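You operate a simulated robot arm through the tools that you are given. There is no shell and no other tool. Be economical: measure what you need, move in short steps, check, and stop when the job is done.

You run a simulated two-armed robot. Do the job below in one go: nothing can be reset, and whatever is moved stays where it is left.

TASK
On the near end of the carpeted bench, fold the large green cloth in half and then in half again.

It is judged by the outcome, as a careful person would: the job done as asked, and still so three seconds after it is handed in. It fails if anything else is knocked over, pushed out of place, dropped, spilled or broken. Flat cloth is picked up by pressing the open fingertips on it (5 to 10 N) and closing them slowly along it; thin cloth reads only 2 to 8 mm in the jaws.

THE ROBOT
Two 7-joint arms with two-finger parallel grippers on one trunk, on a base that drives. Base frame: it is fixed to the floor where the robot stands at the start and does not move with it; the origin is under the middle of the robot, x ahead of it, y to its left, z up; the surface under the hand at the start is at about z = 0.83. Lengths are in m, angles in degrees, forces in N, time in s.
The left shoulder is at the start at [0.08, 0.131, 0.947], the right one opposite. With the tool pointing down near the work surface each hand reaches from about 0.4 to 0.86 m from the robot's upright axis, wherever it stands, measured 20 degrees to its own side. Places, roughly: near end of the carpeted bench [0.8, 0.3, 0.8]. Payload 1.57 kg a hand.
The tool frame of a hand sits at the grasp point between the pads (the TCP): z along the fingers, y along the line on which they close. The tips reach 0.03 m beyond it. The gripper opens to 0.11 m. The fingers are 0.024 m wide and 0.012 m thick; the gripper's body (0.048 by 0.112 m) begins 0.078 m behind the TCP.
Orientation is told as [roll, pitch, yaw] about the base's x, y, z axes, in that order, counted from this pose: with the fingers straight down and closing along the base's y, the tool's x points along the base's -x, its y along +y and its z along -z.

THE INTERFACE
- The arms move only by the tool nudge_tool. It takes "left_increments", "right_increments" or both (then of equal length, played together; a hand with none holds still); each is one flat list of numbers, 7 for each row, row after row: the shift along the tool's x, y, z in units of 100 mm (1.0 is 100 mm), then the turn, a rotation vector about the tool's x, y, z in units of 90 degrees (1.0 is 90 degrees), then the finger opening in m, from 0 to 0.11. In form: [x, y, z, wx, wy, wz, fingers, x, y, z, wx, wy, wz, fingers, ...]. A call has 1 to 8 rows; each row is the pose to reach, as a shift and turn from the pose commanded when the call began, along the tool's axes at that moment. A call with a number of a shift or a turn outside -1 to 1 is refused whole. Rows are played at 5 a second. More than 0.05 m and 8.6 degrees between two rows, or a gripper value outside its range, and nothing of the call is played. A pose out of reach is approached as far as the arm can. The call stops where the force on the tool passes 40 N (or 10 N more than at its start, if that is more) or the arm is blocked; 0.2 s more then pass. Each finger travels about 0.108 m/s and halts on what it meets, pressing with about 31 N; the grip force reading is that of the motor and also rises with nothing between the fingers. The clock runs only during rows and for 0.2 s after the last one: add rows that repeat a pose to give the fingers time. The reply holds the time, the measured pose of the TCP, the force on the tool along the base axes, the opening and the grip force, in the units named above and with some noise, with the torque about the TCP (base axes, N m) and any sound that the robot's microphone picked up.
- Cameras (640 x 400 px; columns grow to the right, rows downward): "scene" is now at [-0.0572, 0.0222, 1.4142]; the picture's right is [0.26, -0.97, 0.00], its down [-0.59, -0.16, -0.79] and it looks along [0.77, 0.21, -0.61] (base axes); focal length 258 px, centre (320, 200). "left" rides on the left gripper at [0.07, -0.016, -0.141] in its tool frame; the picture's right is [0.23, 0.97, 0.00], its down [-0.86, 0.20, -0.48] and it looks along [-0.47, 0.11, 0.88] (tool axes); focal length 222 px, centre (320, 200). "right" rides on the right gripper at [0.07, 0.016, -0.141] in its tool frame; the picture's right is [-0.23, 0.97, 0.00], its down [-0.86, -0.20, -0.48] and it looks along [-0.47, -0.11, 0.88] (tool axes); focal length 222 px, centre (320, 200). There is no depth. A picture from a camera that has moved, and an enlarged one, comes with that camera's place and axes in the base frame and with its lens.
- get_image(camera): a new picture of that camera. It takes no simulated time.
- steer(legs): drives the robot by 1 to 6 legs, each [ahead, left, turn to the left] in m, m and degrees, along the robot's own axes; the way and the turn of a leg run together, so that a leg with both is an arc; at most 1.5 m and 180 degrees a leg. The arms and the cameras ride along, it lands a little off, and it stops where it bumps. It gives what a move gives.
- aim_head(pan, tilt): turns the head with the scene camera to pan (to the left, within 109 degrees either way) and tilt (down, from -29 to 69), counted from straight ahead of the robot. It gives what a move gives.
- zoom(camera, box): a new picture of the part [left, top, right, bottom] of that camera's present view, enlarged. It takes no simulated time.
- sign_off(): hands the job in; it is judged then, once.

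Work in short steps. Places have to be worked out from the pictures, the camera data and where the tool is seen: move nearer, look again, correct. Check each grasp and each placing, and mend what went wrong. You have 120 turns and 88 pictures in all, those below and enlarged ones among them. Open the grippers and draw the arms clear of the work before you hand the job in, unless the task says otherwise; then end with one line.

The tools are called as a command line: name --argument value ..., lists and objects as JSON in quotes. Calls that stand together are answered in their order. nudge_tool: Moves the arms, as the interface text tells. Its arguments: {"type":"object","properties":{"left_increments":{"type":"array"},"right_increments":{"type":"array"}},"required":[]} The other tools are called the same way: steer (legs) drives the base; aim_head (pan, tilt) turns the head that bears the scene camera; get_image (camera) takes a picture; zoom (camera, box) takes an enlarged picture of a part of a camera's view; sign_off () hands the job in.

At the start:

```text
clock: 0.0
left_eef_pos: [0.5438, 0.3984, 1.015]
left_orientation: [0.0, 0.0, 0.0]
left_wrist_force: [-1.1, 0.3, -0.6]
left_moment: [0.02, -0.01, -0.01]
left_gripper_width: 0.1099
left_grip_force: 0.1
right_eef_pos: [0.5821, -0.0486, 1.0468]
right_orientation: [0.0, 0.0, 0.0]
right_wrist_force: [-0.1, 0.2, 0.4]
right_moment: [-0.02, -0.04, 0.01]
right_gripper_width: 0.1102
right_grip_force: 0.1
robot x, y, heading: [0.003, 0.0005, 0.0]
head pan, tilt: [15.1, 37.3]
```

scene: 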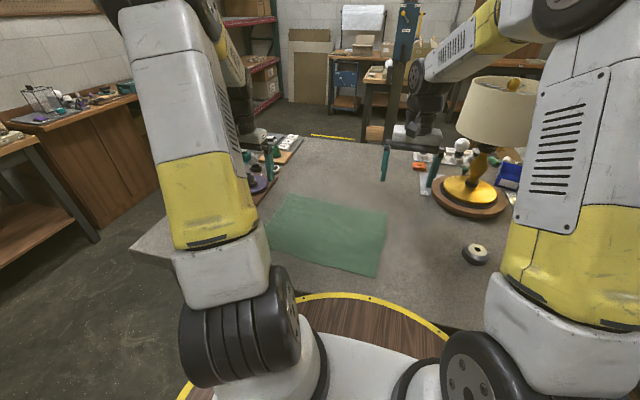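
right: 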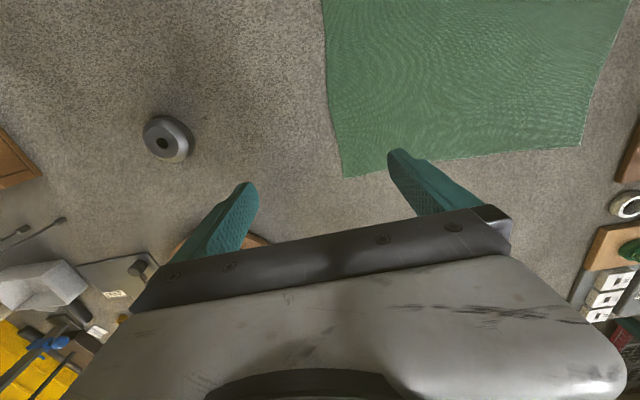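
left: 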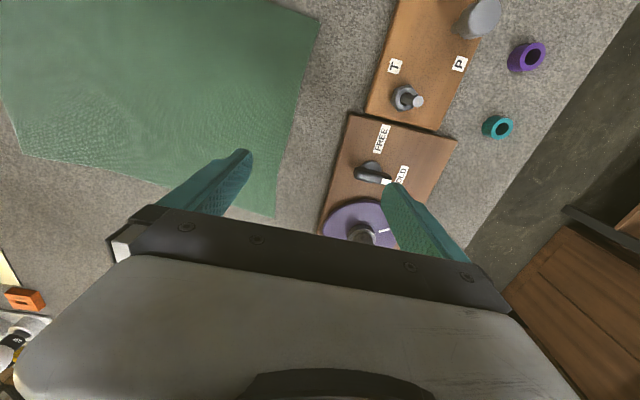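

The cloth is about 0.376 m (y) by 0.28 m (x). I judge its corners to be far-left (0.695,0.352), far-right (0.67,-0.027), near-right (0.39,-0.01) and near-left (0.416,0.367). I plan to fold the left edge onto the right with both hands, then the far edge to the near one. First I shift the base a little to the left.

steer --legs '[[0, 0.1, 0]]'

```text
clock: 1.1
left_eef_pos: [0.5429, 0.5, 1.0145]
left_orientation: [-0.1, 0.0, 0.0]
left_wrist_force: [-0.4, 0.5, -0.8]
left_moment: [0.01, -0.03, 0.01]
left_gripper_width: 0.1102
left_grip_force: 0.0
right_eef_pos: [0.5807, 0.0504, 1.0474]
right_orientation: [0.0, 0.0, 0.1]
right_wrist_force: [-0.1, -0.7, 0.0]
right_moment: [0.02, -0.01, 0.02]
right_gripper_width: 0.1099
right_grip_force: 0.0
robot x, y, heading: [0.0042, 0.102, 0.1]
head pan, tilt: [15.1, 37.3]
```

The drive landed well. Next I turn both hands about 86° to the left, so the fingers close along the left edge, and bring them over its corners.

nudge_tool --left_increments '[0.1, -0.12, 0, 0, 0, -0.08, 0.08, 0.2, -0.24, 0, 0, 0, -0.16, 0.06, 0.3, -0.36, 0, 0, 0, -0.24, 0.05, 0.4, -0.48, 0, 0, 0, -0.32, 0.04, 0.5, -0.6, 0, 0, 0, -0.4, 0.04, 0.6, -0.72, 0, 0, 0, -0.48, 0.04, 0.7, -0.84, 0, 0, 0, -0.56, 0.04, 0.8, -0.96, 0, 0, 0, -0.64, 0.04]' --right_increments '[-0.1, 0.12, 0, 0, 0, -0.08, 0.08, -0.2, 0.24, 0, 0, 0, -0.16, 0.06, -0.3, 0.36, 0, 0, 0, -0.24, 0.05, -0.4, 0.48, 0, 0, 0, -0.32, 0.04, -0.5, 0.6, 0, 0, 0, -0.4, 0.04, -0.6, 0.72, 0, 0, 0, -0.48, 0.04, -0.7, 0.84, 0, 0, 0, -0.56, 0.04, -0.8, 1.0, 0, 0, 0, -0.64, 0.04]'

```text
clock: 3.0
left_eef_pos: [0.4616, 0.401, 1.0163]
left_orientation: [0.1, 0.0, 57.8]
left_wrist_force: [0.0, -0.8, -0.8]
left_moment: [0.03, -0.01, -0.04]
left_gripper_width: 0.0398
left_grip_force: 0.3
right_eef_pos: [0.6614, 0.1497, 1.0485]
right_orientation: [0.0, 0.0, 57.7]
right_wrist_force: [-0.7, -0.1, -0.5]
right_moment: [-0.03, 0.0, 0.01]
right_gripper_width: 0.0401
right_grip_force: 0.0
robot x, y, heading: [-0.0005, 0.1046, -0.2]
head pan, tilt: [15.1, 37.3]
```

Both hands are tracking. I finish the turn and keep moving toward the corners.

nudge_tool --left_increments '[0.11, -0.04, 0, 0, 0, -0.08, 0.04, 0.22, -0.08, 0, 0, 0, -0.16, 0.04, 0.33, -0.12, 0, 0, 0, -0.24, 0.04, 0.45, -0.15, 0, 0, 0, -0.32, 0.04]' --right_increments '[-0.25, 0.16, 0, 0, 0, -0.08, 0.04, -0.5, 0.32, 0, 0, 0, -0.16, 0.04, -0.75, 0.47, 0, 0, 0, -0.24, 0.04, -1.0, 0.63, 0, 0, 0, -0.32, 0.04]'

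get_image --camera "scene"

get_image --camera "left"

get_image --camera "right"

```text
clock: 4.0
left_eef_pos: [0.4503, 0.3583, 1.0151]
left_orientation: [0.0, 0.0, 86.4]
left_wrist_force: [-0.1, -0.5, 0.4]
left_moment: [-0.02, 0.0, 0.03]
left_gripper_width: 0.0403
left_grip_force: 0.0
right_eef_pos: [0.6624, 0.2689, 1.0464]
right_orientation: [0.0, 0.0, 86.5]
right_wrist_force: [-0.9, -0.1, -0.3]
right_moment: [0.0, -0.03, -0.01]
right_gripper_width: 0.0399
right_grip_force: 0.1
robot x, y, heading: [-0.0033, 0.1003, -0.1]
head pan, tilt: [15.1, 37.3]
```

```text
84 pictures are left
camera scene: at [-0.0572, 0.1226, 1.4142], right [0.26, -0.97, 0.0], down [-0.59, -0.16, -0.79], along [0.77, 0.21, -0.61], focal length 258 px, centre (320, 200)
```

scene: 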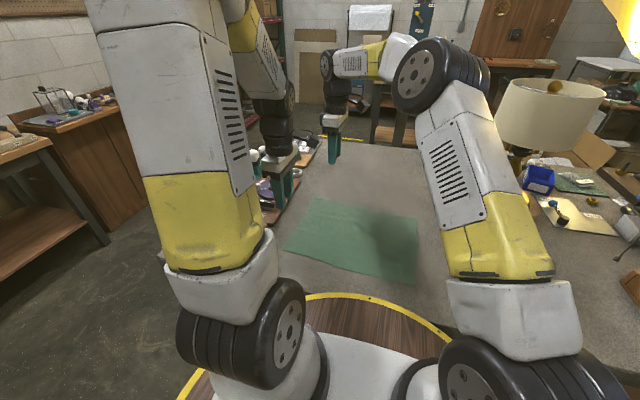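

```text
83 pictures are left
camera left: at [0.4634, 0.2871, 1.1561], right [-0.99, -0.17, 0.0], down [-0.15, 0.87, 0.48], along [-0.08, 0.47, -0.88], focal length 222 px, centre (320, 200)
```

left: 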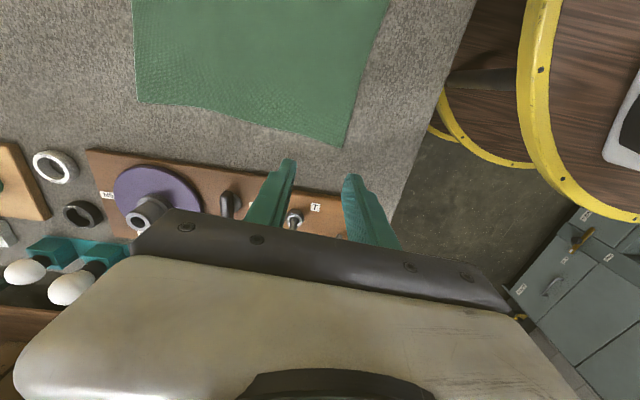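

```text
82 pictures are left
camera right: at [0.642, 0.2009, 1.1885], right [-0.96, 0.29, 0.0], down [0.25, 0.84, 0.48], along [0.14, 0.46, -0.88], focal length 222 px, centre (320, 200)
```

right: 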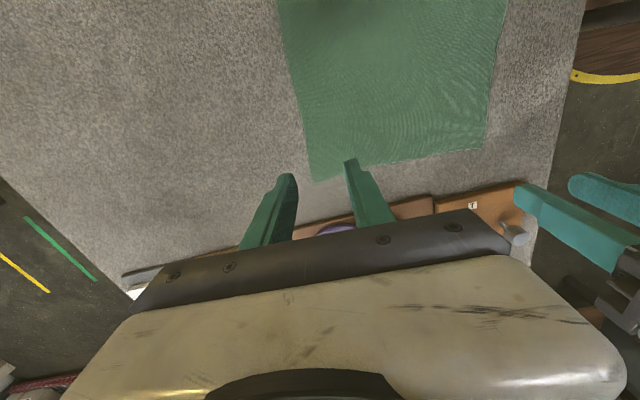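

The left edge runs from about (0.414,0.369) to (0.70,0.351), and the left hand is already placed over it. I move the right hand 74 mm to the left, then lower both hands part of the way.

nudge_tool --left_increments '[0, 0, 0, 0, 0, 0, 0.04, 0, 0, 0, 0, 0, 0, 0.04, 0, 0, 0.3, 0, 0, 0, 0.04, 0, 0, 0.6, 0, 0, 0, 0.04, 0, 0, 0.9, 0, 0, 0, 0.04, 0, 0, 1.0, 0, 0, 0, 0.04]' --right_increments '[-0.37, 0, 0, 0, 0, 0, 0.04, -0.74, 0, 0, 0, 0, 0, 0.04, -0.74, 0, 0.3, 0, 0, 0, 0.04, -0.74, 0, 0.6, 0, 0, 0, 0.04, -0.74, 0, 0.9, 0, 0, 0, 0.04, -0.74, 0, 1.0, 0, 0, 0, 0.04]'

get_image --camera "right"

get_image --camera "left"

```text
clock: 5.3
left_eef_pos: [0.4514, 0.358, 0.9161]
left_orientation: [0.0, 0.0, 86.4]
left_wrist_force: [0.1, 0.4, 0.1]
left_moment: [-0.01, 0.01, -0.02]
left_gripper_width: 0.0401
left_grip_force: 0.0
right_eef_pos: [0.6662, 0.3431, 0.9458]
right_orientation: [0.0, -0.1, 86.5]
right_wrist_force: [-0.1, -0.4, 0.0]
right_moment: [-0.02, 0.01, -0.04]
right_gripper_width: 0.0401
right_grip_force: 0.1
robot x, y, heading: [0.0008, 0.0991, -0.3]
head pan, tilt: [15.1, 37.3]
```

```text
81 pictures are left
camera right: at [0.6453, 0.2739, 1.088], right [-0.96, 0.29, 0.0], down [0.25, 0.84, 0.48], along [0.14, 0.46, -0.88], focal length 222 px, centre (320, 200)
```

right: 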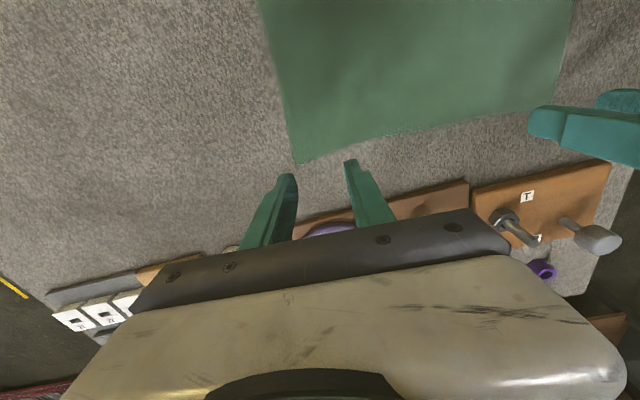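

```text
80 pictures are left
camera left: at [0.4628, 0.2877, 1.0562], right [-0.99, -0.17, 0.0], down [-0.15, 0.87, 0.48], along [-0.08, 0.47, -0.88], focal length 222 px, centre (320, 200)
```

left: 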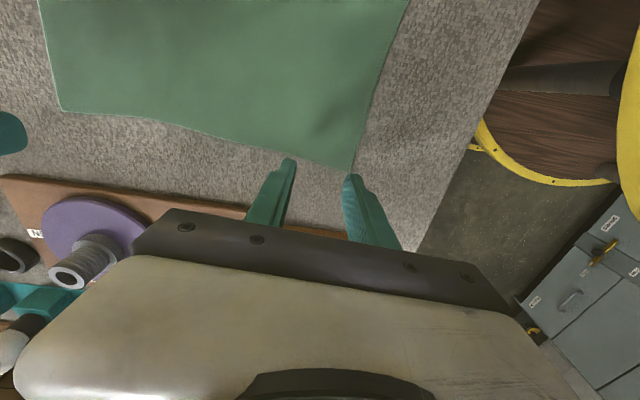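

The corners check out against z = 0.83, and both grippers sit about 11–13 mm inside the left edge. I lower both to just above contact.

nudge_tool --left_increments '[0, 0, 0.2, 0, 0, 0, 0.04, 0, 0, 0.35, 0, 0, 0, 0.04, 0, 0, 0.45, 0, 0, 0, 0.04, 0, 0, 0.5, 0, 0, 0, 0.04]' --right_increments '[0, 0, 0.3, 0, 0, 0, 0.04, 0, 0, 0.55, 0, 0, 0, 0.04, 0, 0, 0.7, 0, 0, 0, 0.04, 0, 0, 0.8, 0, 0, 0, 0.04]'

```text
clock: 6.3
left_eef_pos: [0.4518, 0.3564, 0.8644]
left_orientation: [0.0, 0.0, 86.5]
left_wrist_force: [0.5, -0.2, 0.8]
left_moment: [0.03, -0.01, 0.0]
left_gripper_width: 0.0401
left_grip_force: 0.0
right_eef_pos: [0.6663, 0.3423, 0.8665]
right_orientation: [0.0, 0.0, 86.4]
right_wrist_force: [-0.4, -0.4, -0.1]
right_moment: [0.01, -0.02, 0.0]
right_gripper_width: 0.0401
right_grip_force: 0.0
robot x, y, heading: [0.0007, 0.1013, -0.0]
head pan, tilt: [15.1, 37.3]
```

No contact yet, so I creep down.

nudge_tool --left_increments '[0, 0, 0.02, 0, 0, 0, 0.04, 0, 0, 0.04, 0, 0, 0, 0.04]' --right_increments '[0, 0, 0.02, 0, 0, 0, 0.04, 0, 0, 0.05, 0, 0, 0, 0.04]'

get_image --camera "right"

get_image --camera "left"

```text
clock: 7.0
left_eef_pos: [0.4513, 0.3579, 0.8614]
left_orientation: [0.0, 0.1, 86.4]
left_wrist_force: [-0.7, -0.3, 4.5]
left_moment: [-0.02, 0.08, -0.04]
left_gripper_width: 0.0398
left_grip_force: 0.1
right_eef_pos: [0.6665, 0.3418, 0.8616]
right_orientation: [0.0, 0.0, 86.3]
right_wrist_force: [-0.1, 0.4, 1.6]
right_moment: [-0.03, 0.0, 0.04]
right_gripper_width: 0.04
right_grip_force: 0.1
robot x, y, heading: [0.0019, 0.1011, -0.0]
head pan, tilt: [15.1, 37.3]
```

```text
79 pictures are left
camera right: at [0.6453, 0.2743, 1.0032], right [-0.96, 0.29, 0.0], down [0.25, 0.84, 0.48], along [0.14, 0.46, -0.88], focal length 222 px, centre (320, 200)
```

right: 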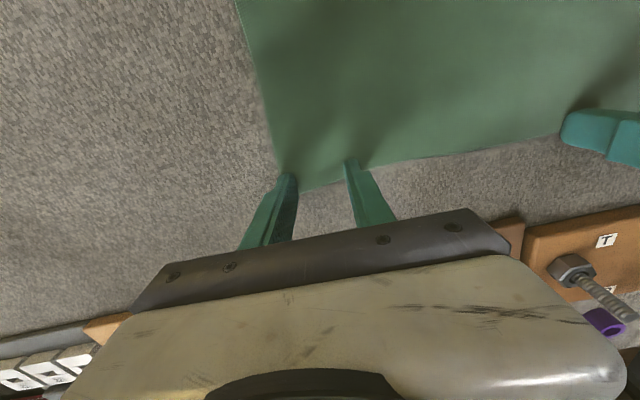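

```text
78 pictures are left
camera left: at [0.4637, 0.2874, 1.0026], right [-0.99, -0.17, 0.0], down [-0.15, 0.87, 0.48], along [-0.08, 0.47, -0.88], focal length 222 px, centre (320, 200)
```

left: 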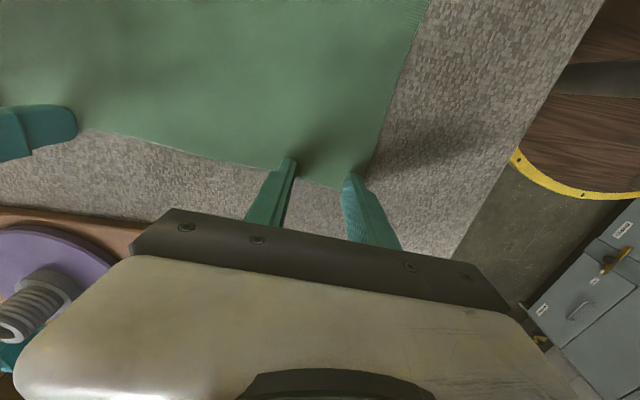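

Contact is at about z = 0.8615, but the fingers only half cover the edge. I lift slightly, shift both 5 mm inward and press again.

nudge_tool --left_increments '[0, 0, -0.06, 0, 0, 0, 0.04, 0.05, 0, -0.06, 0, 0, 0, 0.04, 0.05, 0, 0, 0, 0, 0, 0.04, 0.05, 0, 0.01, 0, 0, 0, 0.04]' --right_increments '[0, 0, -0.06, 0, 0, 0, 0.04, 0.05, 0, -0.06, 0, 0, 0, 0.04, 0.05, 0, 0, 0, 0, 0, 0.04, 0.05, 0, 0.015, 0, 0, 0, 0.04]'

```text
clock: 8.1
left_eef_pos: [0.4519, 0.3532, 0.8609]
left_orientation: [-0.1, 0.0, 86.6]
left_wrist_force: [-3.7, -1.1, 18.0]
left_moment: [0.01, 0.45, 0.01]
left_gripper_width: 0.0404
left_grip_force: 0.5
right_eef_pos: [0.6652, 0.339, 0.8625]
right_orientation: [0.0, 0.0, 86.4]
right_wrist_force: [-0.1, 0.4, 1.5]
right_moment: [0.01, 0.02, -0.02]
right_gripper_width: 0.0404
right_grip_force: 0.1
robot x, y, heading: [-0.0017, 0.1028, 0.1]
head pan, tilt: [15.1, 37.3]
stopped in row 4 (left hand): the force on the tool passed its limit at 42 N (the readings are from after the stop); the commanded pose is now the measured one
```

The left hand is pressing too hard and the right only lightly. I trim both.

nudge_tool --left_increments '[0, 0, -0.005, 0, 0, 0, 0.04, 0, 0, -0.005, 0, 0, 0, 0.04]' --right_increments '[0, 0, 0.007, 0, 0, 0, 0.04, 0, 0, 0.012, 0, 0, 0, 0.04]'

```text
clock: 8.7
left_eef_pos: [0.4504, 0.3531, 0.8612]
left_orientation: [-0.2, 0.1, 86.4]
left_wrist_force: [-0.3, -0.8, 3.3]
left_moment: [0.0, 0.06, -0.01]
left_gripper_width: 0.0404
left_grip_force: 0.0
right_eef_pos: [0.6661, 0.3379, 0.8628]
right_orientation: [-0.1, -0.1, 86.4]
right_wrist_force: [-5.0, -2.1, 13.1]
right_moment: [-0.06, 0.11, 0.05]
right_gripper_width: 0.0399
right_grip_force: 0.1
robot x, y, heading: [-0.0024, 0.1003, 0.0]
head pan, tilt: [15.1, 37.3]
```

Now I close both slowly along the cloth with gentle pressure.

nudge_tool --left_increments '[0, 0, 0.002, 0, 0, 0, 0.036, 0, 0, 0.003, 0, 0, 0, 0.03, 0, 0, 0.003, 0, 0, 0, 0.024, 0, 0, 0.003, 0, 0, 0, 0.018, 0, 0, 0.003, 0, 0, 0, 0.012, 0, 0, 0.003, 0, 0, 0, 0.006, 0, 0, 0.003, 0, 0, 0, 0, 0, 0, 0.003, 0, 0, 0, 0]' --right_increments '[0, 0, -0.002, 0, 0, 0, 0.036, 0, 0, -0.002, 0, 0, 0, 0.03, 0, 0, -0.002, 0, 0, 0, 0.024, 0, 0, -0.002, 0, 0, 0, 0.018, 0, 0, -0.002, 0, 0, 0, 0.012, 0, 0, -0.002, 0, 0, 0, 0.006, 0, 0, -0.002, 0, 0, 0, 0, 0, 0, -0.002, 0, 0, 0, 0]'

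get_image --camera "right"

get_image --camera "left"

```text
clock: 10.5
left_eef_pos: [0.4509, 0.3526, 0.8616]
left_orientation: [0.0, 0.0, 86.5]
left_wrist_force: [-3.4, 0.5, 20.5]
left_moment: [0.06, 0.19, -0.03]
left_gripper_width: 0.0
left_grip_force: 21.0
right_eef_pos: [0.6654, 0.338, 0.8607]
right_orientation: [-0.1, -0.1, 86.4]
right_wrist_force: [2.0, 1.8, 17.9]
right_moment: [0.08, -0.1, -0.03]
right_gripper_width: 0.0072
right_grip_force: 26.1
robot x, y, heading: [-0.0001, 0.0988, -0.1]
head pan, tilt: [15.1, 37.3]
```

```text
77 pictures are left
camera right: at [0.6448, 0.2691, 1.0026], right [-0.96, 0.29, 0.0], down [0.25, 0.84, 0.48], along [0.14, 0.46, -0.88], focal length 222 px, centre (320, 200)
```

right: 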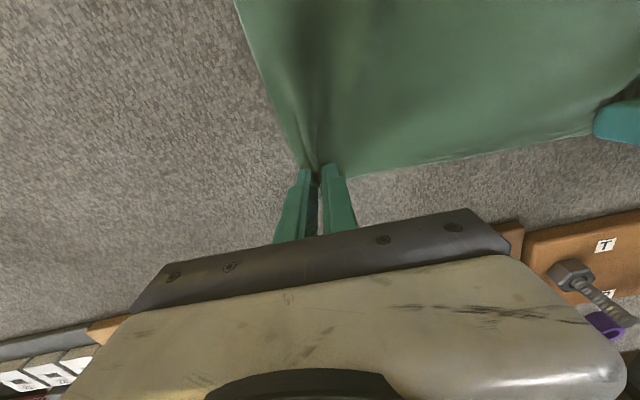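

```text
76 pictures are left
camera left: at [0.463, 0.2825, 1.0025], right [-0.99, -0.17, 0.0], down [-0.15, 0.87, 0.48], along [-0.08, 0.47, -0.88], focal length 222 px, centre (320, 200)
```

left: 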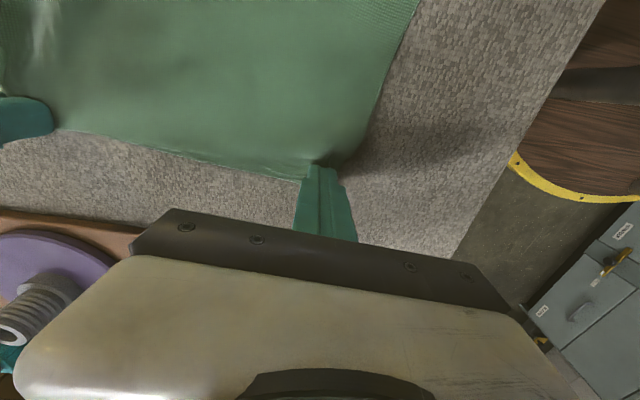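

The right hand holds cloth (7 mm), but the left closed empty. I reopen the left, move it 6 mm further in and press again while the right holds.

nudge_tool --left_increments '[0, 0, -0.1, 0, 0, 0, 0.01, 0.06, 0, -0.1, 0, 0, 0, 0.04, 0.06, 0, -0.05, 0, 0, 0, 0.04, 0.06, 0, -0.01, 0, 0, 0, 0.04, 0.06, 0, -0.004, 0, 0, 0, 0.04]'

get_image --camera "left"

```text
clock: 11.7
left_eef_pos: [0.4505, 0.3467, 0.8612]
left_orientation: [-0.1, 0.1, 86.5]
left_wrist_force: [-0.7, 0.6, 1.7]
left_moment: [0.01, 0.01, 0.01]
left_gripper_width: 0.0404
left_grip_force: 0.3
right_eef_pos: [0.6664, 0.3375, 0.8608]
right_orientation: [-0.1, -0.1, 86.3]
right_wrist_force: [1.6, -0.2, 25.1]
right_moment: [0.07, -0.07, 0.02]
right_gripper_width: 0.0072
right_grip_force: 26.3
robot x, y, heading: [0.0022, 0.1085, -0.1]
head pan, tilt: [15.1, 37.3]
```

```text
75 pictures are left
camera left: at [0.4627, 0.2767, 1.0028], right [-0.99, -0.17, 0.0], down [-0.15, 0.87, 0.48], along [-0.08, 0.47, -0.88], focal length 222 px, centre (320, 200)
```

left: 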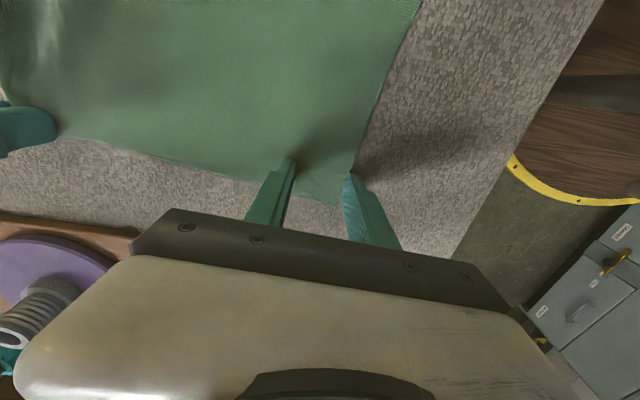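

The near finger is right at the cloth's near edge. I lift, move 15 mm away from the robot, press and close.

nudge_tool --left_increments '[0, 0, -0.06, 0, 0, 0, 0.04, 0, -0.15, -0.06, 0, 0, 0, 0.04, 0, -0.15, -0.01, 0, 0, 0, 0.04, 0, -0.15, 0.003, 0, 0, 0, 0.04, 0, -0.15, 0.005, 0, 0, 0, 0.04]'

```text
clock: 12.9
left_eef_pos: [0.466, 0.3466, 0.8612]
left_orientation: [-0.1, 0.1, 86.6]
left_wrist_force: [-2.1, 1.6, 14.1]
left_moment: [0.11, 0.38, -0.05]
left_gripper_width: 0.0405
left_grip_force: 0.1
right_eef_pos: [0.6658, 0.3377, 0.8607]
right_orientation: [-0.1, -0.1, 86.4]
right_wrist_force: [4.4, 0.8, 23.4]
right_moment: [0.08, -0.18, -0.03]
right_gripper_width: 0.0072
right_grip_force: 26.8
robot x, y, heading: [0.0011, 0.0998, 0.0]
head pan, tilt: [15.1, 37.3]
```

The left hand now presses with 14 N, so I close it slowly.

nudge_tool --left_increments '[0, 0, -0.001, 0, 0, 0, 0.035, 0, 0, -0.001, 0, 0, 0, 0.03, 0, 0, -0.001, 0, 0, 0, 0.025, 0, 0, -0.001, 0, 0, 0, 0.02, 0, 0, -0.001, 0, 0, 0, 0.014, 0, 0, -0.001, 0, 0, 0, 0.008, 0, 0, -0.001, 0, 0, 0, 0, 0, 0, -0.001, 0, 0, 0, 0]'

get_image --camera "left"

```text
clock: 14.7
left_eef_pos: [0.4659, 0.3475, 0.8612]
left_orientation: [-0.2, 0.0, 86.4]
left_wrist_force: [-1.7, 0.4, 31.8]
left_moment: [0.13, 0.18, -0.1]
left_gripper_width: 0.0025
left_grip_force: 23.8
right_eef_pos: [0.6649, 0.3372, 0.8623]
right_orientation: [-0.1, -0.1, 86.4]
right_wrist_force: [4.6, 2.7, 23.7]
right_moment: [0.1, -0.18, 0.02]
right_gripper_width: 0.0072
right_grip_force: 26.3
robot x, y, heading: [0.0009, 0.1018, 0.1]
head pan, tilt: [15.1, 37.3]
```

```text
74 pictures are left
camera left: at [0.478, 0.2756, 1.0024], right [-0.99, -0.17, 0.0], down [-0.15, 0.87, 0.48], along [-0.08, 0.47, -0.88], focal length 222 px, centre (320, 200)
```

left: 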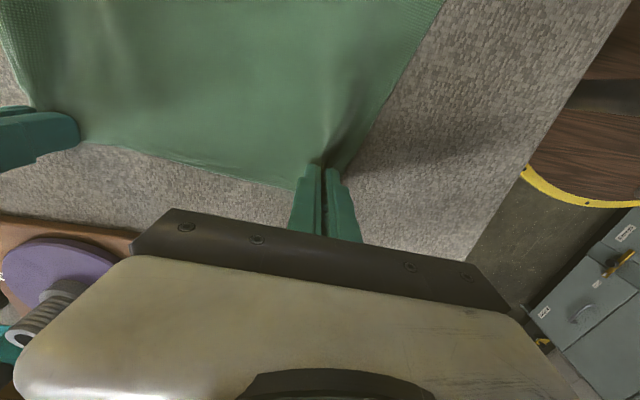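

The left hand reads 2.5 mm. I lift both 50 mm slowly and check that the cloth follows.

nudge_tool --left_increments '[0, 0, -0.1, 0, 0, 0, 0, 0, 0, -0.2, 0, 0, 0, 0, 0, 0, -0.35, 0, 0, 0, 0, 0, 0, -0.5, 0, 0, 0, 0]' --right_increments '[0, 0, -0.1, 0, 0, 0, 0, 0, 0, -0.2, 0, 0, 0, 0, 0, 0, -0.35, 0, 0, 0, 0, 0, 0, -0.5, 0, 0, 0, 0]'

get_image --camera "left"

get_image --camera "right"

get_image --camera "scene"

```text
clock: 15.7
left_eef_pos: [0.4662, 0.3476, 0.9105]
left_orientation: [-0.1, 0.0, 86.4]
left_wrist_force: [2.5, 0.0, -0.1]
left_moment: [-0.01, -0.04, 0.0]
left_gripper_width: 0.0025
left_grip_force: 23.7
right_eef_pos: [0.6647, 0.3373, 0.9104]
right_orientation: [0.2, 0.0, 86.3]
right_wrist_force: [-2.6, 0.4, -0.2]
right_moment: [0.02, 0.07, -0.01]
right_gripper_width: 0.0072
right_grip_force: 26.2
robot x, y, heading: [-0.0039, 0.0982, 0.0]
head pan, tilt: [15.1, 37.3]
```

```text
73 pictures are left
camera left: at [0.478, 0.2766, 1.0519], right [-0.99, -0.17, 0.0], down [-0.15, 0.87, 0.48], along [-0.08, 0.47, -0.88], focal length 222 px, centre (320, 200)
```

left: 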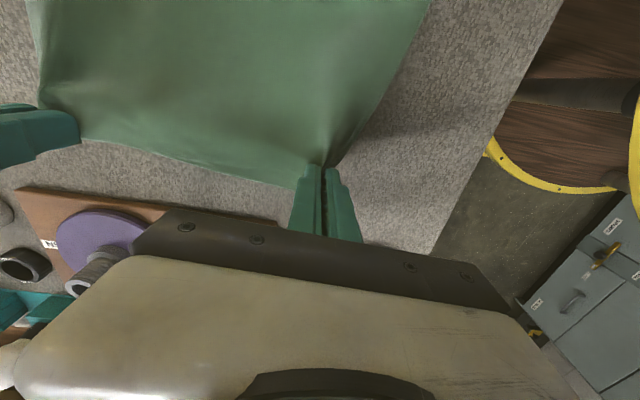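

```text
72 pictures are left
camera right: at [0.6456, 0.2688, 1.0506], right [-0.96, 0.29, 0.0], down [0.25, 0.84, 0.48], along [0.14, 0.46, -0.88], focal length 222 px, centre (320, 200)
```

right: 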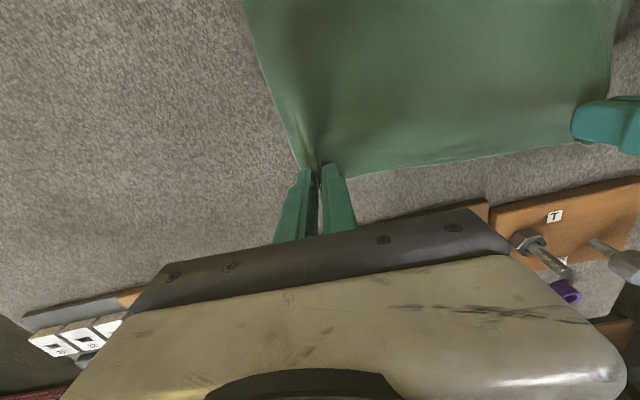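

```text
71 pictures are left
camera scene: at [-0.057, 0.1229, 1.4142], right [0.26, -0.97, 0.0], down [-0.59, -0.16, -0.79], along [0.77, 0.21, -0.61], focal length 258 px, centre (320, 200)
```

scene: 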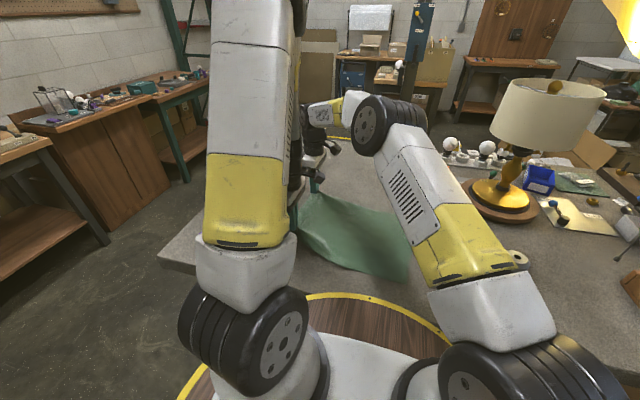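

Both corners are held and the cloth follows. I lift another 60 mm and start moving toward the right.

nudge_tool --left_increments '[0.08, 0, -0.15, 0, 0, 0, 0, 0.2, 0, -0.3, 0, 0, 0, 0, 0.4, 0, -0.45, 0, 0, 0, 0, 0.6, 0, -0.6, 0, 0, 0, 0]' --right_increments '[0.08, 0, -0.15, 0, 0, 0, 0, 0.2, 0, -0.3, 0, 0, 0, 0, 0.4, 0, -0.45, 0, 0, 0, 0, 0.6, 0, -0.6, 0, 0, 0, 0]'

steer --legs '[[-0.008, -0.14, 0]]'

get_image --camera "scene"

```text
clock: 16.7
left_eef_pos: [0.4619, 0.2882, 0.9714]
left_orientation: [-0.1, -0.1, 86.4]
left_wrist_force: [1.8, -0.9, -0.1]
left_moment: [-0.03, -0.1, -0.06]
left_gripper_width: 0.0026
left_grip_force: 23.5
right_eef_pos: [0.6628, 0.2788, 0.9706]
right_orientation: [0.0, 0.0, 86.4]
right_wrist_force: [-2.4, 0.7, -0.9]
right_moment: [-0.04, 0.07, -0.02]
right_gripper_width: 0.0069
right_grip_force: 26.3
robot x, y, heading: [-0.0004, 0.1009, 0.3]
head pan, tilt: [15.1, 37.3]
```

```text
clock: 18.0
left_eef_pos: [0.4537, 0.1484, 0.9712]
left_orientation: [0.0, -0.1, 86.6]
left_wrist_force: [2.6, -0.7, 0.0]
left_moment: [-0.01, -0.07, -0.03]
left_gripper_width: 0.0025
left_grip_force: 24.0
right_eef_pos: [0.6537, 0.1404, 0.9705]
right_orientation: [0.1, 0.0, 86.5]
right_wrist_force: [-3.2, 0.3, 1.2]
right_moment: [0.0, 0.05, -0.05]
right_gripper_width: 0.007
right_grip_force: 26.8
robot x, y, heading: [-0.0085, -0.038, -0.0]
head pan, tilt: [15.1, 37.3]
```

```text
70 pictures are left
camera scene: at [-0.0651, -0.0159, 1.4142], right [0.26, -0.97, 0.0], down [-0.59, -0.16, -0.79], along [0.77, 0.21, -0.61], focal length 258 px, centre (320, 200)
```

scene: 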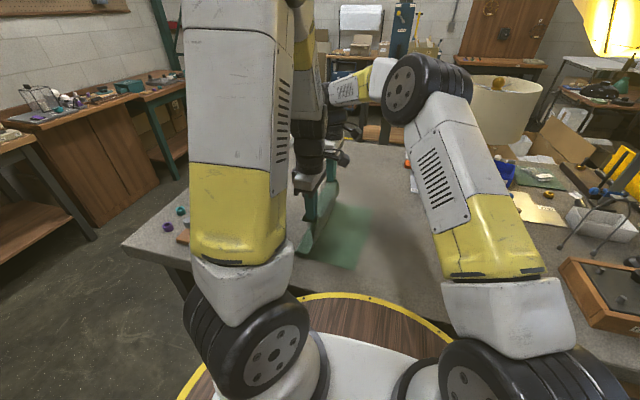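

The fold is going well and the elbow is well clear of the lamp (elbow x ≈ 0.45, z ≈ 1.3). I drive a further 90 mm.

steer --legs '[[-0.008, -0.09, 0]]'

get_image --camera "left"

get_image --camera "scene"

```text
clock: 19.1
left_eef_pos: [0.4457, 0.0594, 0.971]
left_orientation: [0.0, 0.1, 86.6]
left_wrist_force: [3.2, -0.1, 0.2]
left_moment: [-0.01, -0.05, -0.02]
left_gripper_width: 0.0026
left_grip_force: 24.0
right_eef_pos: [0.6465, 0.0494, 0.971]
right_orientation: [0.1, 0.0, 86.5]
right_wrist_force: [-3.5, 0.2, 1.0]
right_moment: [0.03, 0.09, 0.0]
right_gripper_width: 0.0067
right_grip_force: 26.3
robot x, y, heading: [-0.0148, -0.128, 0.1]
head pan, tilt: [15.1, 37.3]
```

```text
69 pictures are left
camera left: at [0.4582, -0.0116, 1.1122], right [-0.99, -0.17, 0.0], down [-0.15, 0.87, 0.48], along [-0.08, 0.47, -0.88], focal length 222 px, centre (320, 200)
```

left: 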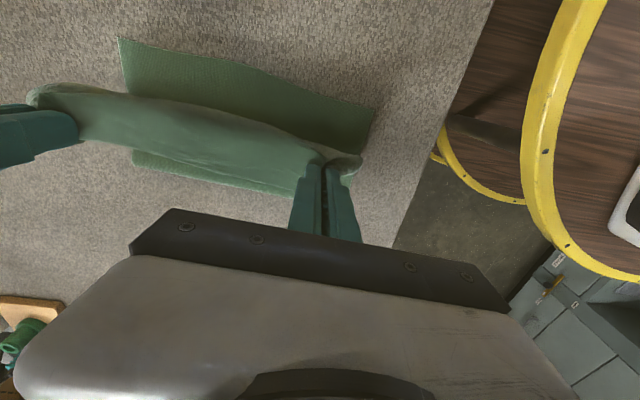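

```text
68 pictures are left
camera scene: at [-0.0729, -0.1065, 1.4142], right [0.26, -0.96, 0.0], down [-0.59, -0.16, -0.79], along [0.77, 0.21, -0.61], focal length 258 px, centre (320, 200)
```

scene: 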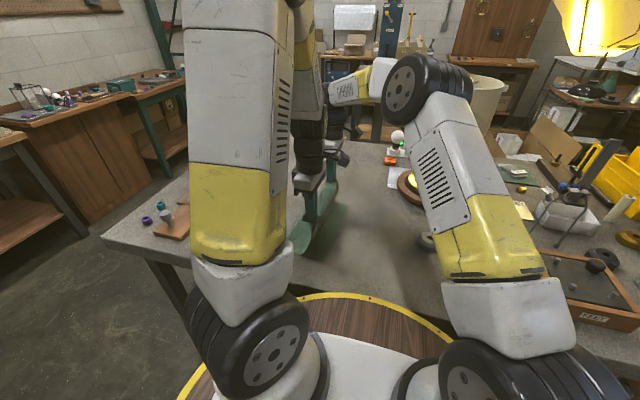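

The right edge of the bottom layer is visible, at y ≈ 0.008 near and -0.014 far. I move the last 35–44 mm and lower most of the way.

nudge_tool --left_increments '[0.12, 0, 0.1, 0, 0, 0, 0, 0.25, 0, 0.25, 0, 0, 0, 0, 0.35, 0, 0.45, 0, 0, 0, 0, 0.35, 0, 0.65, 0, 0, 0, 0, 0.35, 0, 0.85, 0, 0, 0, 0]' --right_increments '[0.15, 0, 0.1, 0, 0, 0, 0, 0.3, 0, 0.25, 0, 0, 0, 0, 0.44, 0, 0.45, 0, 0, 0, 0, 0.44, 0, 0.65, 0, 0, 0, 0, 0.44, 0, 0.85, 0, 0, 0, 0]'

get_image --camera "left"

get_image --camera "right"

```text
clock: 20.3
left_eef_pos: [0.4447, 0.0236, 0.8848]
left_orientation: [-0.1, 0.0, 86.6]
left_wrist_force: [1.8, -0.3, 0.2]
left_moment: [-0.01, -0.12, -0.03]
left_gripper_width: 0.0025
left_grip_force: 23.4
right_eef_pos: [0.6434, 0.0053, 0.8852]
right_orientation: [0.0, 0.0, 86.6]
right_wrist_force: [-2.5, 0.6, -0.2]
right_moment: [0.0, 0.02, -0.02]
right_gripper_width: 0.0071
right_grip_force: 26.9
robot x, y, heading: [-0.0161, -0.1292, -0.1]
head pan, tilt: [15.1, 37.3]
```

```text
67 pictures are left
camera left: at [0.456, -0.0473, 1.0267], right [-0.99, -0.17, 0.0], down [-0.15, 0.87, 0.48], along [-0.08, 0.47, -0.88], focal length 222 px, centre (320, 200)
```

left: 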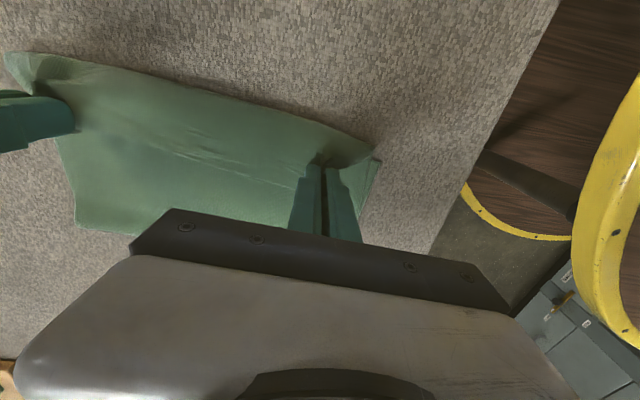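

```text
66 pictures are left
camera right: at [0.6226, -0.0633, 1.027], right [-0.96, 0.29, 0.0], down [0.25, 0.84, 0.48], along [0.14, 0.46, -0.88], focal length 222 px, centre (320, 200)
```

right: 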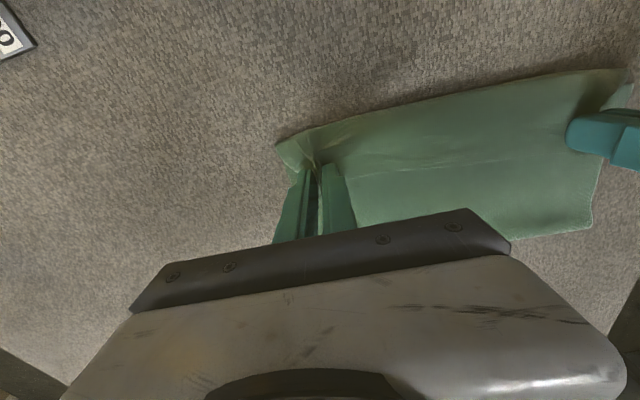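

The top edge lines up with the bottom one. I lower the rest gently and then open the fingers.

nudge_tool --left_increments '[0, 0, 0.08, 0, 0, 0, 0, 0, 0, 0.16, 0, 0, 0, 0, 0, 0, 0.2, 0, 0, 0, 0]' --right_increments '[0, 0, 0.08, 0, 0, 0, 0, 0, 0, 0.16, 0, 0, 0, 0, 0, 0, 0.2, 0, 0, 0, 0]'

get_image --camera "left"

```text
clock: 21.1
left_eef_pos: [0.4442, 0.0245, 0.8656]
left_orientation: [-0.1, 0.0, 86.5]
left_wrist_force: [2.1, -1.0, -0.2]
left_moment: [-0.01, -0.1, -0.03]
left_gripper_width: 0.0025
left_grip_force: 23.8
right_eef_pos: [0.6437, 0.0066, 0.8665]
right_orientation: [-0.1, 0.0, 86.5]
right_wrist_force: [-2.4, 0.0, 0.8]
right_moment: [0.01, 0.07, -0.01]
right_gripper_width: 0.007
right_grip_force: 26.2
robot x, y, heading: [-0.0159, -0.13, 0.1]
head pan, tilt: [15.1, 37.3]
```

```text
65 pictures are left
camera left: at [0.4566, -0.0468, 1.0074], right [-0.99, -0.17, 0.0], down [-0.15, 0.87, 0.48], along [-0.08, 0.47, -0.88], focal length 222 px, centre (320, 200)
```

left: 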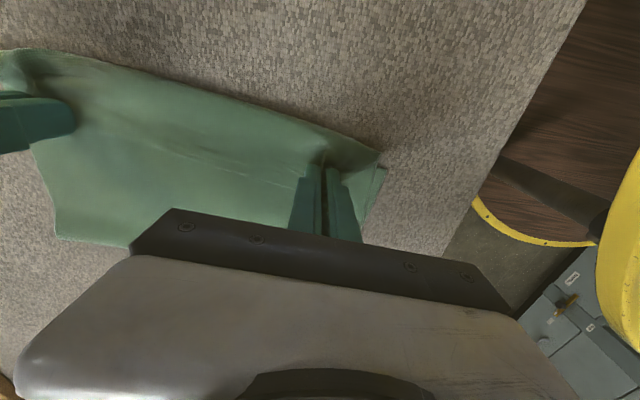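

The hands are just above the surface. I open slowly, pause, and lift off.

nudge_tool --left_increments '[0, 0, 0.02, 0, 0, 0, 0.008, 0, 0, 0.02, 0, 0, 0, 0.016, 0, 0, 0.02, 0, 0, 0, 0.025, 0, 0, 0.0, 0, 0, 0, 0.03, 0, 0, -0.1, 0, 0, 0, 0.03, 0, 0, -0.35, 0, 0, 0, 0.03, 0, 0, -0.7, 0, 0, 0, 0.03, 0, 0, -1.0, 0, 0, 0, 0.03]' --right_increments '[0, 0, 0.02, 0, 0, 0, 0.01, 0, 0, 0.02, 0, 0, 0, 0.018, 0, 0, 0.02, 0, 0, 0, 0.025, 0, 0, 0.0, 0, 0, 0, 0.03, 0, 0, -0.1, 0, 0, 0, 0.03, 0, 0, -0.35, 0, 0, 0, 0.03, 0, 0, -0.7, 0, 0, 0, 0.03, 0, 0, -1.0, 0, 0, 0, 0.03]'

get_image --camera "left"

get_image --camera "right"

```text
clock: 22.9
left_eef_pos: [0.4461, 0.0235, 0.9669]
left_orientation: [-0.1, 0.0, 86.6]
left_wrist_force: [-0.2, -0.4, 0.2]
left_moment: [-0.01, 0.07, -0.02]
left_gripper_width: 0.0298
left_grip_force: 0.1
right_eef_pos: [0.6442, 0.0054, 0.9655]
right_orientation: [0.1, 0.0, 86.5]
right_wrist_force: [0.2, -0.4, -0.5]
right_moment: [0.01, 0.01, 0.02]
right_gripper_width: 0.03
right_grip_force: 0.1
robot x, y, heading: [-0.017, -0.1291, 0.2]
head pan, tilt: [15.1, 37.3]
```

```text
64 pictures are left
camera left: at [0.4579, -0.047, 1.1076], right [-0.99, -0.17, 0.0], down [-0.15, 0.87, 0.48], along [-0.08, 0.47, -0.88], focal length 222 px, centre (320, 200)
```

left: 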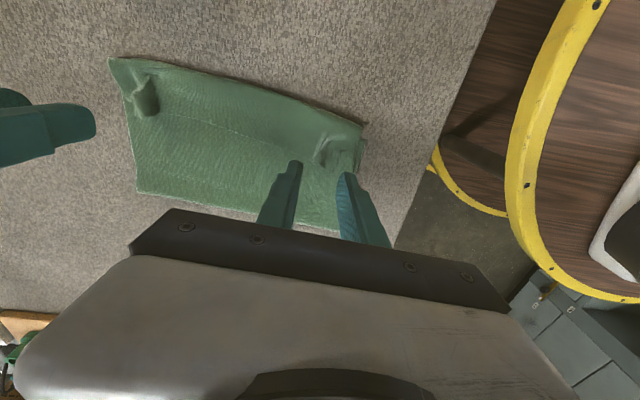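

```text
63 pictures are left
camera right: at [0.6236, -0.0617, 1.1061], right [-0.96, 0.29, 0.0], down [0.25, 0.84, 0.48], along [0.14, 0.46, -0.88], focal length 222 px, centre (320, 200)
```

right: 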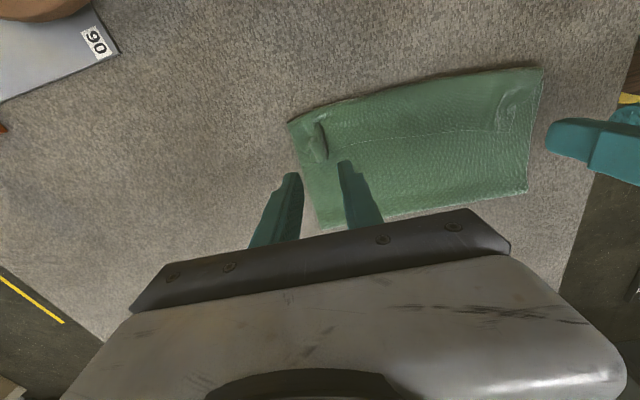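

The first fold is down, with small bumps where the cloth was gripped. I zoom in to judge the layering.

zoom --camera "left" --box '[90, 40, 410, 240]'

zoom --camera "right" --box '[270, 50, 560, 232]'

```text
2.00 times, centred on (250, 140) of left
camera zoom: at [0.4579, -0.047, 1.1076], right [-0.99, -0.17, 0.0], down [-0.15, 0.87, 0.48], along [-0.08, 0.47, -0.88], focal length 444 px, centre (460, 320)
```

zoom: 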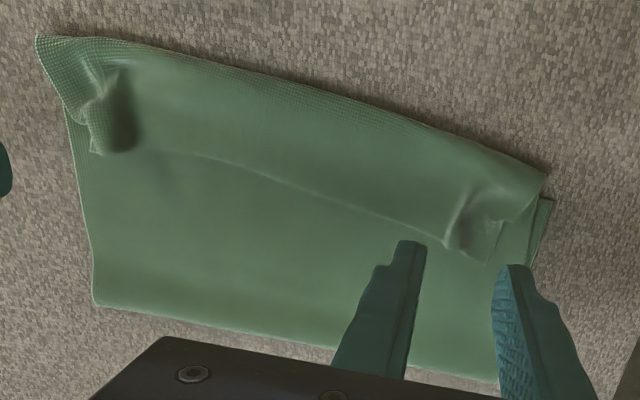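

```text
2.20 times, centred on (415, 141) of right
camera zoom: at [0.6236, -0.0617, 1.1061], right [-0.96, 0.29, 0.0], down [0.25, 0.84, 0.48], along [0.14, 0.46, -0.88], focal length 488 px, centre (111, 330)
```

zoom: 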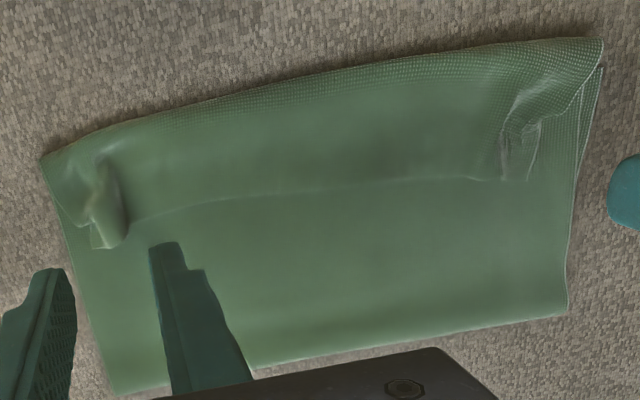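

The top layer has a cuff about 5 cm wide folded back on itself, because the edge trailed behind the loop. I will undo this and redo it with a grip perpendicular to the edge. First I go back down around the standing ridges and regrasp.

nudge_tool --left_increments '[0, 0.06, 0.4, 0, 0, 0, 0.04, 0, 0.06, 0.75, 0, 0, 0, 0.04, 0, 0.06, 0.95, 0, 0, 0, 0.04, 0, 0.06, 1.0, 0, 0, 0, 0.03, 0, 0.06, 1.0, 0, 0, 0, 0.02, 0, 0.06, 1.0, 0, 0, 0, 0.01, 0, 0.06, 1.0, 0, 0, 0, 0, 0, 0.06, 1.0, 0, 0, 0, 0]' --right_increments '[0, 0, 0.4, 0, 0, 0, 0.04, 0, 0, 0.75, 0, 0, 0, 0.04, 0, 0, 0.95, 0, 0, 0, 0.04, 0, 0, 1.0, 0, 0, 0, 0.03, 0, 0, 1.0, 0, 0, 0, 0.02, 0, 0, 1.0, 0, 0, 0, 0.01, 0, 0, 1.0, 0, 0, 0, 0, 0, 0, 1.0, 0, 0, 0, 0]'

get_image --camera "left"

get_image --camera "right"

```text
clock: 24.7
left_eef_pos: [0.4382, 0.0235, 0.8659]
left_orientation: [-0.2, 0.0, 86.6]
left_wrist_force: [1.2, 0.0, -0.1]
left_moment: [-0.02, -0.05, 0.05]
left_gripper_width: 0.0025
left_grip_force: 24.3
right_eef_pos: [0.6437, 0.0063, 0.8652]
right_orientation: [0.0, 0.0, 86.5]
right_wrist_force: [-0.5, 0.0, 0.2]
right_moment: [-0.01, 0.01, 0.02]
right_gripper_width: 0.0026
right_grip_force: 23.8
robot x, y, heading: [-0.0144, -0.1293, 0.2]
head pan, tilt: [15.1, 37.3]
```

```text
60 pictures are left
camera left: at [0.4501, -0.0464, 1.0065], right [-0.99, -0.17, 0.0], down [-0.15, 0.87, 0.48], along [-0.08, 0.47, -0.88], focal length 222 px, centre (320, 200)
```

left: 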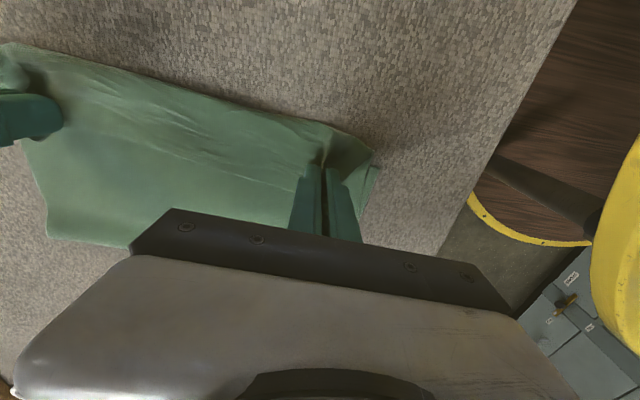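

```text
59 pictures are left
camera right: at [0.6226, -0.0625, 1.0068], right [-0.96, 0.29, 0.0], down [0.25, 0.84, 0.48], along [0.14, 0.46, -0.88], focal length 222 px, centre (320, 200)
```

right: 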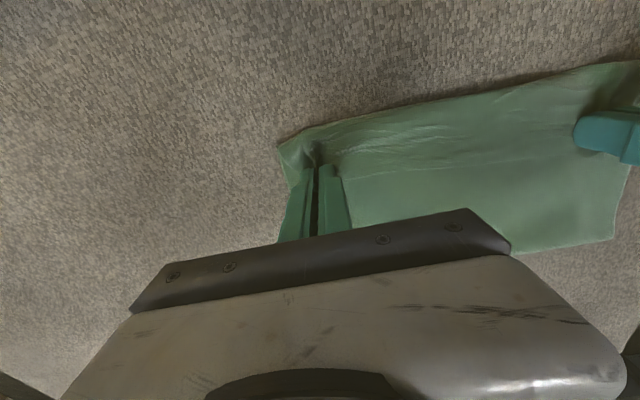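

Both ridges are regrasped at 2.5 mm. I lift them and drive left to unfold the cloth.

nudge_tool --left_increments '[0, 0, -0.2, 0, 0, 0, 0, 0, 0, -0.5, 0, 0, 0, 0, 0, 0, -0.9, 0, 0, 0, 0]' --right_increments '[0, 0, -0.2, 0, 0, 0, 0, 0, 0, -0.5, 0, 0, 0, 0, 0, 0, -0.9, 0, 0, 0, 0]'

steer --legs '[[0.02, 0.24, 0]]'

get_image --camera "left"

```text
clock: 25.5
left_eef_pos: [0.4381, 0.0259, 0.9562]
left_orientation: [-0.1, 0.0, 86.6]
left_wrist_force: [1.3, -0.8, -0.1]
left_moment: [0.0, -0.02, 0.01]
left_gripper_width: 0.0024
left_grip_force: 23.4
right_eef_pos: [0.643, 0.0056, 0.9553]
right_orientation: [0.0, 0.1, 86.4]
right_wrist_force: [-1.0, -0.3, -0.8]
right_moment: [0.06, 0.05, 0.0]
right_gripper_width: 0.0026
right_grip_force: 23.7
robot x, y, heading: [-0.0114, -0.1271, 0.2]
head pan, tilt: [15.1, 37.3]
```

```text
clock: 27.3
left_eef_pos: [0.4557, 0.2715, 0.9564]
left_orientation: [0.0, 0.0, 86.9]
left_wrist_force: [0.7, 0.2, -0.8]
left_moment: [0.01, -0.01, 0.0]
left_gripper_width: 0.0024
left_grip_force: 23.8
right_eef_pos: [0.6597, 0.2514, 0.9542]
right_orientation: [0.0, 0.0, 86.9]
right_wrist_force: [-1.2, 0.4, 0.1]
right_moment: [0.04, 0.03, 0.02]
right_gripper_width: 0.0027
right_grip_force: 23.7
robot x, y, heading: [0.0037, 0.1139, 0.5]
head pan, tilt: [15.1, 37.3]
```

```text
58 pictures are left
camera left: at [0.4684, 0.201, 1.0975], right [-0.98, -0.17, 0.0], down [-0.15, 0.86, 0.48], along [-0.08, 0.47, -0.88], focal length 222 px, centre (320, 200)
```

left: 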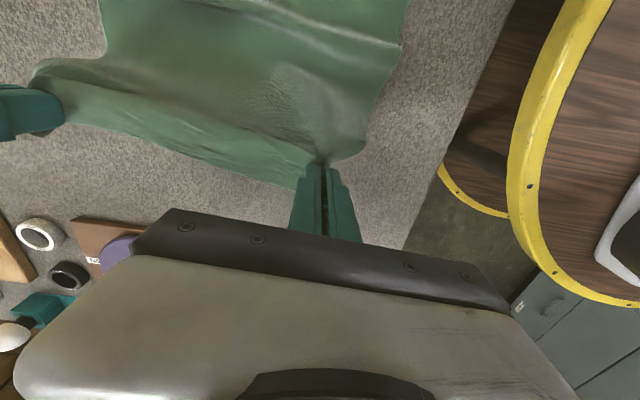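

The cloth is unfolding well. I lower the edge back toward its original place and pull it gently flat.

nudge_tool --left_increments '[-0.2, 0, 0.3, 0, 0, 0, 0, -0.4, 0, 0.55, 0, 0, 0, 0, -0.6, 0, 0.75, 0, 0, 0, 0, -0.75, 0, 0.85, 0, 0, 0, 0, -0.85, 0, 0.88, 0, 0, 0, 0, -0.85, 0, 0.88, 0, 0, 0, 0]' --right_increments '[-0.2, 0, 0.3, 0, 0, 0, 0, -0.4, 0, 0.55, 0, 0, 0, 0, -0.6, 0, 0.75, 0, 0, 0, 0, -0.75, 0, 0.85, 0, 0, 0, 0, -0.92, 0, 0.88, 0, 0, 0, 0, -0.92, 0, 0.88, 0, 0, 0, 0]'

get_image --camera "left"

```text
clock: 28.7
left_eef_pos: [0.4611, 0.355, 0.8668]
left_orientation: [-0.1, 0.0, 86.8]
left_wrist_force: [1.5, -0.6, -0.2]
left_moment: [-0.02, -0.03, 0.03]
left_gripper_width: 0.0024
left_grip_force: 23.6
right_eef_pos: [0.6667, 0.3437, 0.8653]
right_orientation: [-0.1, 0.0, 86.9]
right_wrist_force: [-2.4, 0.2, -0.8]
right_moment: [0.08, 0.03, -0.01]
right_gripper_width: 0.0027
right_grip_force: 24.0
robot x, y, heading: [0.0031, 0.1131, 0.8]
head pan, tilt: [15.1, 37.3]
```

```text
57 pictures are left
camera left: at [0.4726, 0.2853, 1.0092], right [-0.98, -0.17, 0.0], down [-0.15, 0.86, 0.48], along [-0.08, 0.47, -0.88], focal length 222 px, centre (320, 200)
```

left: 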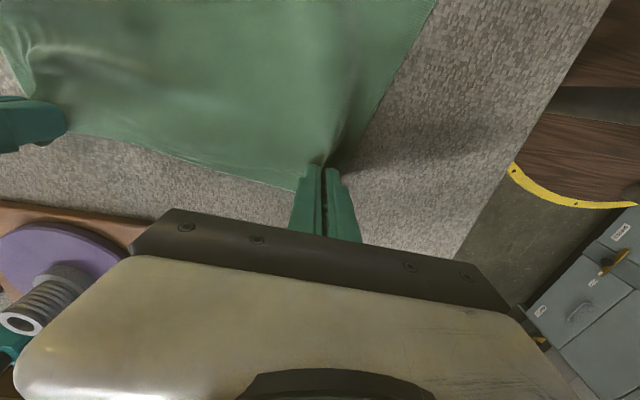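

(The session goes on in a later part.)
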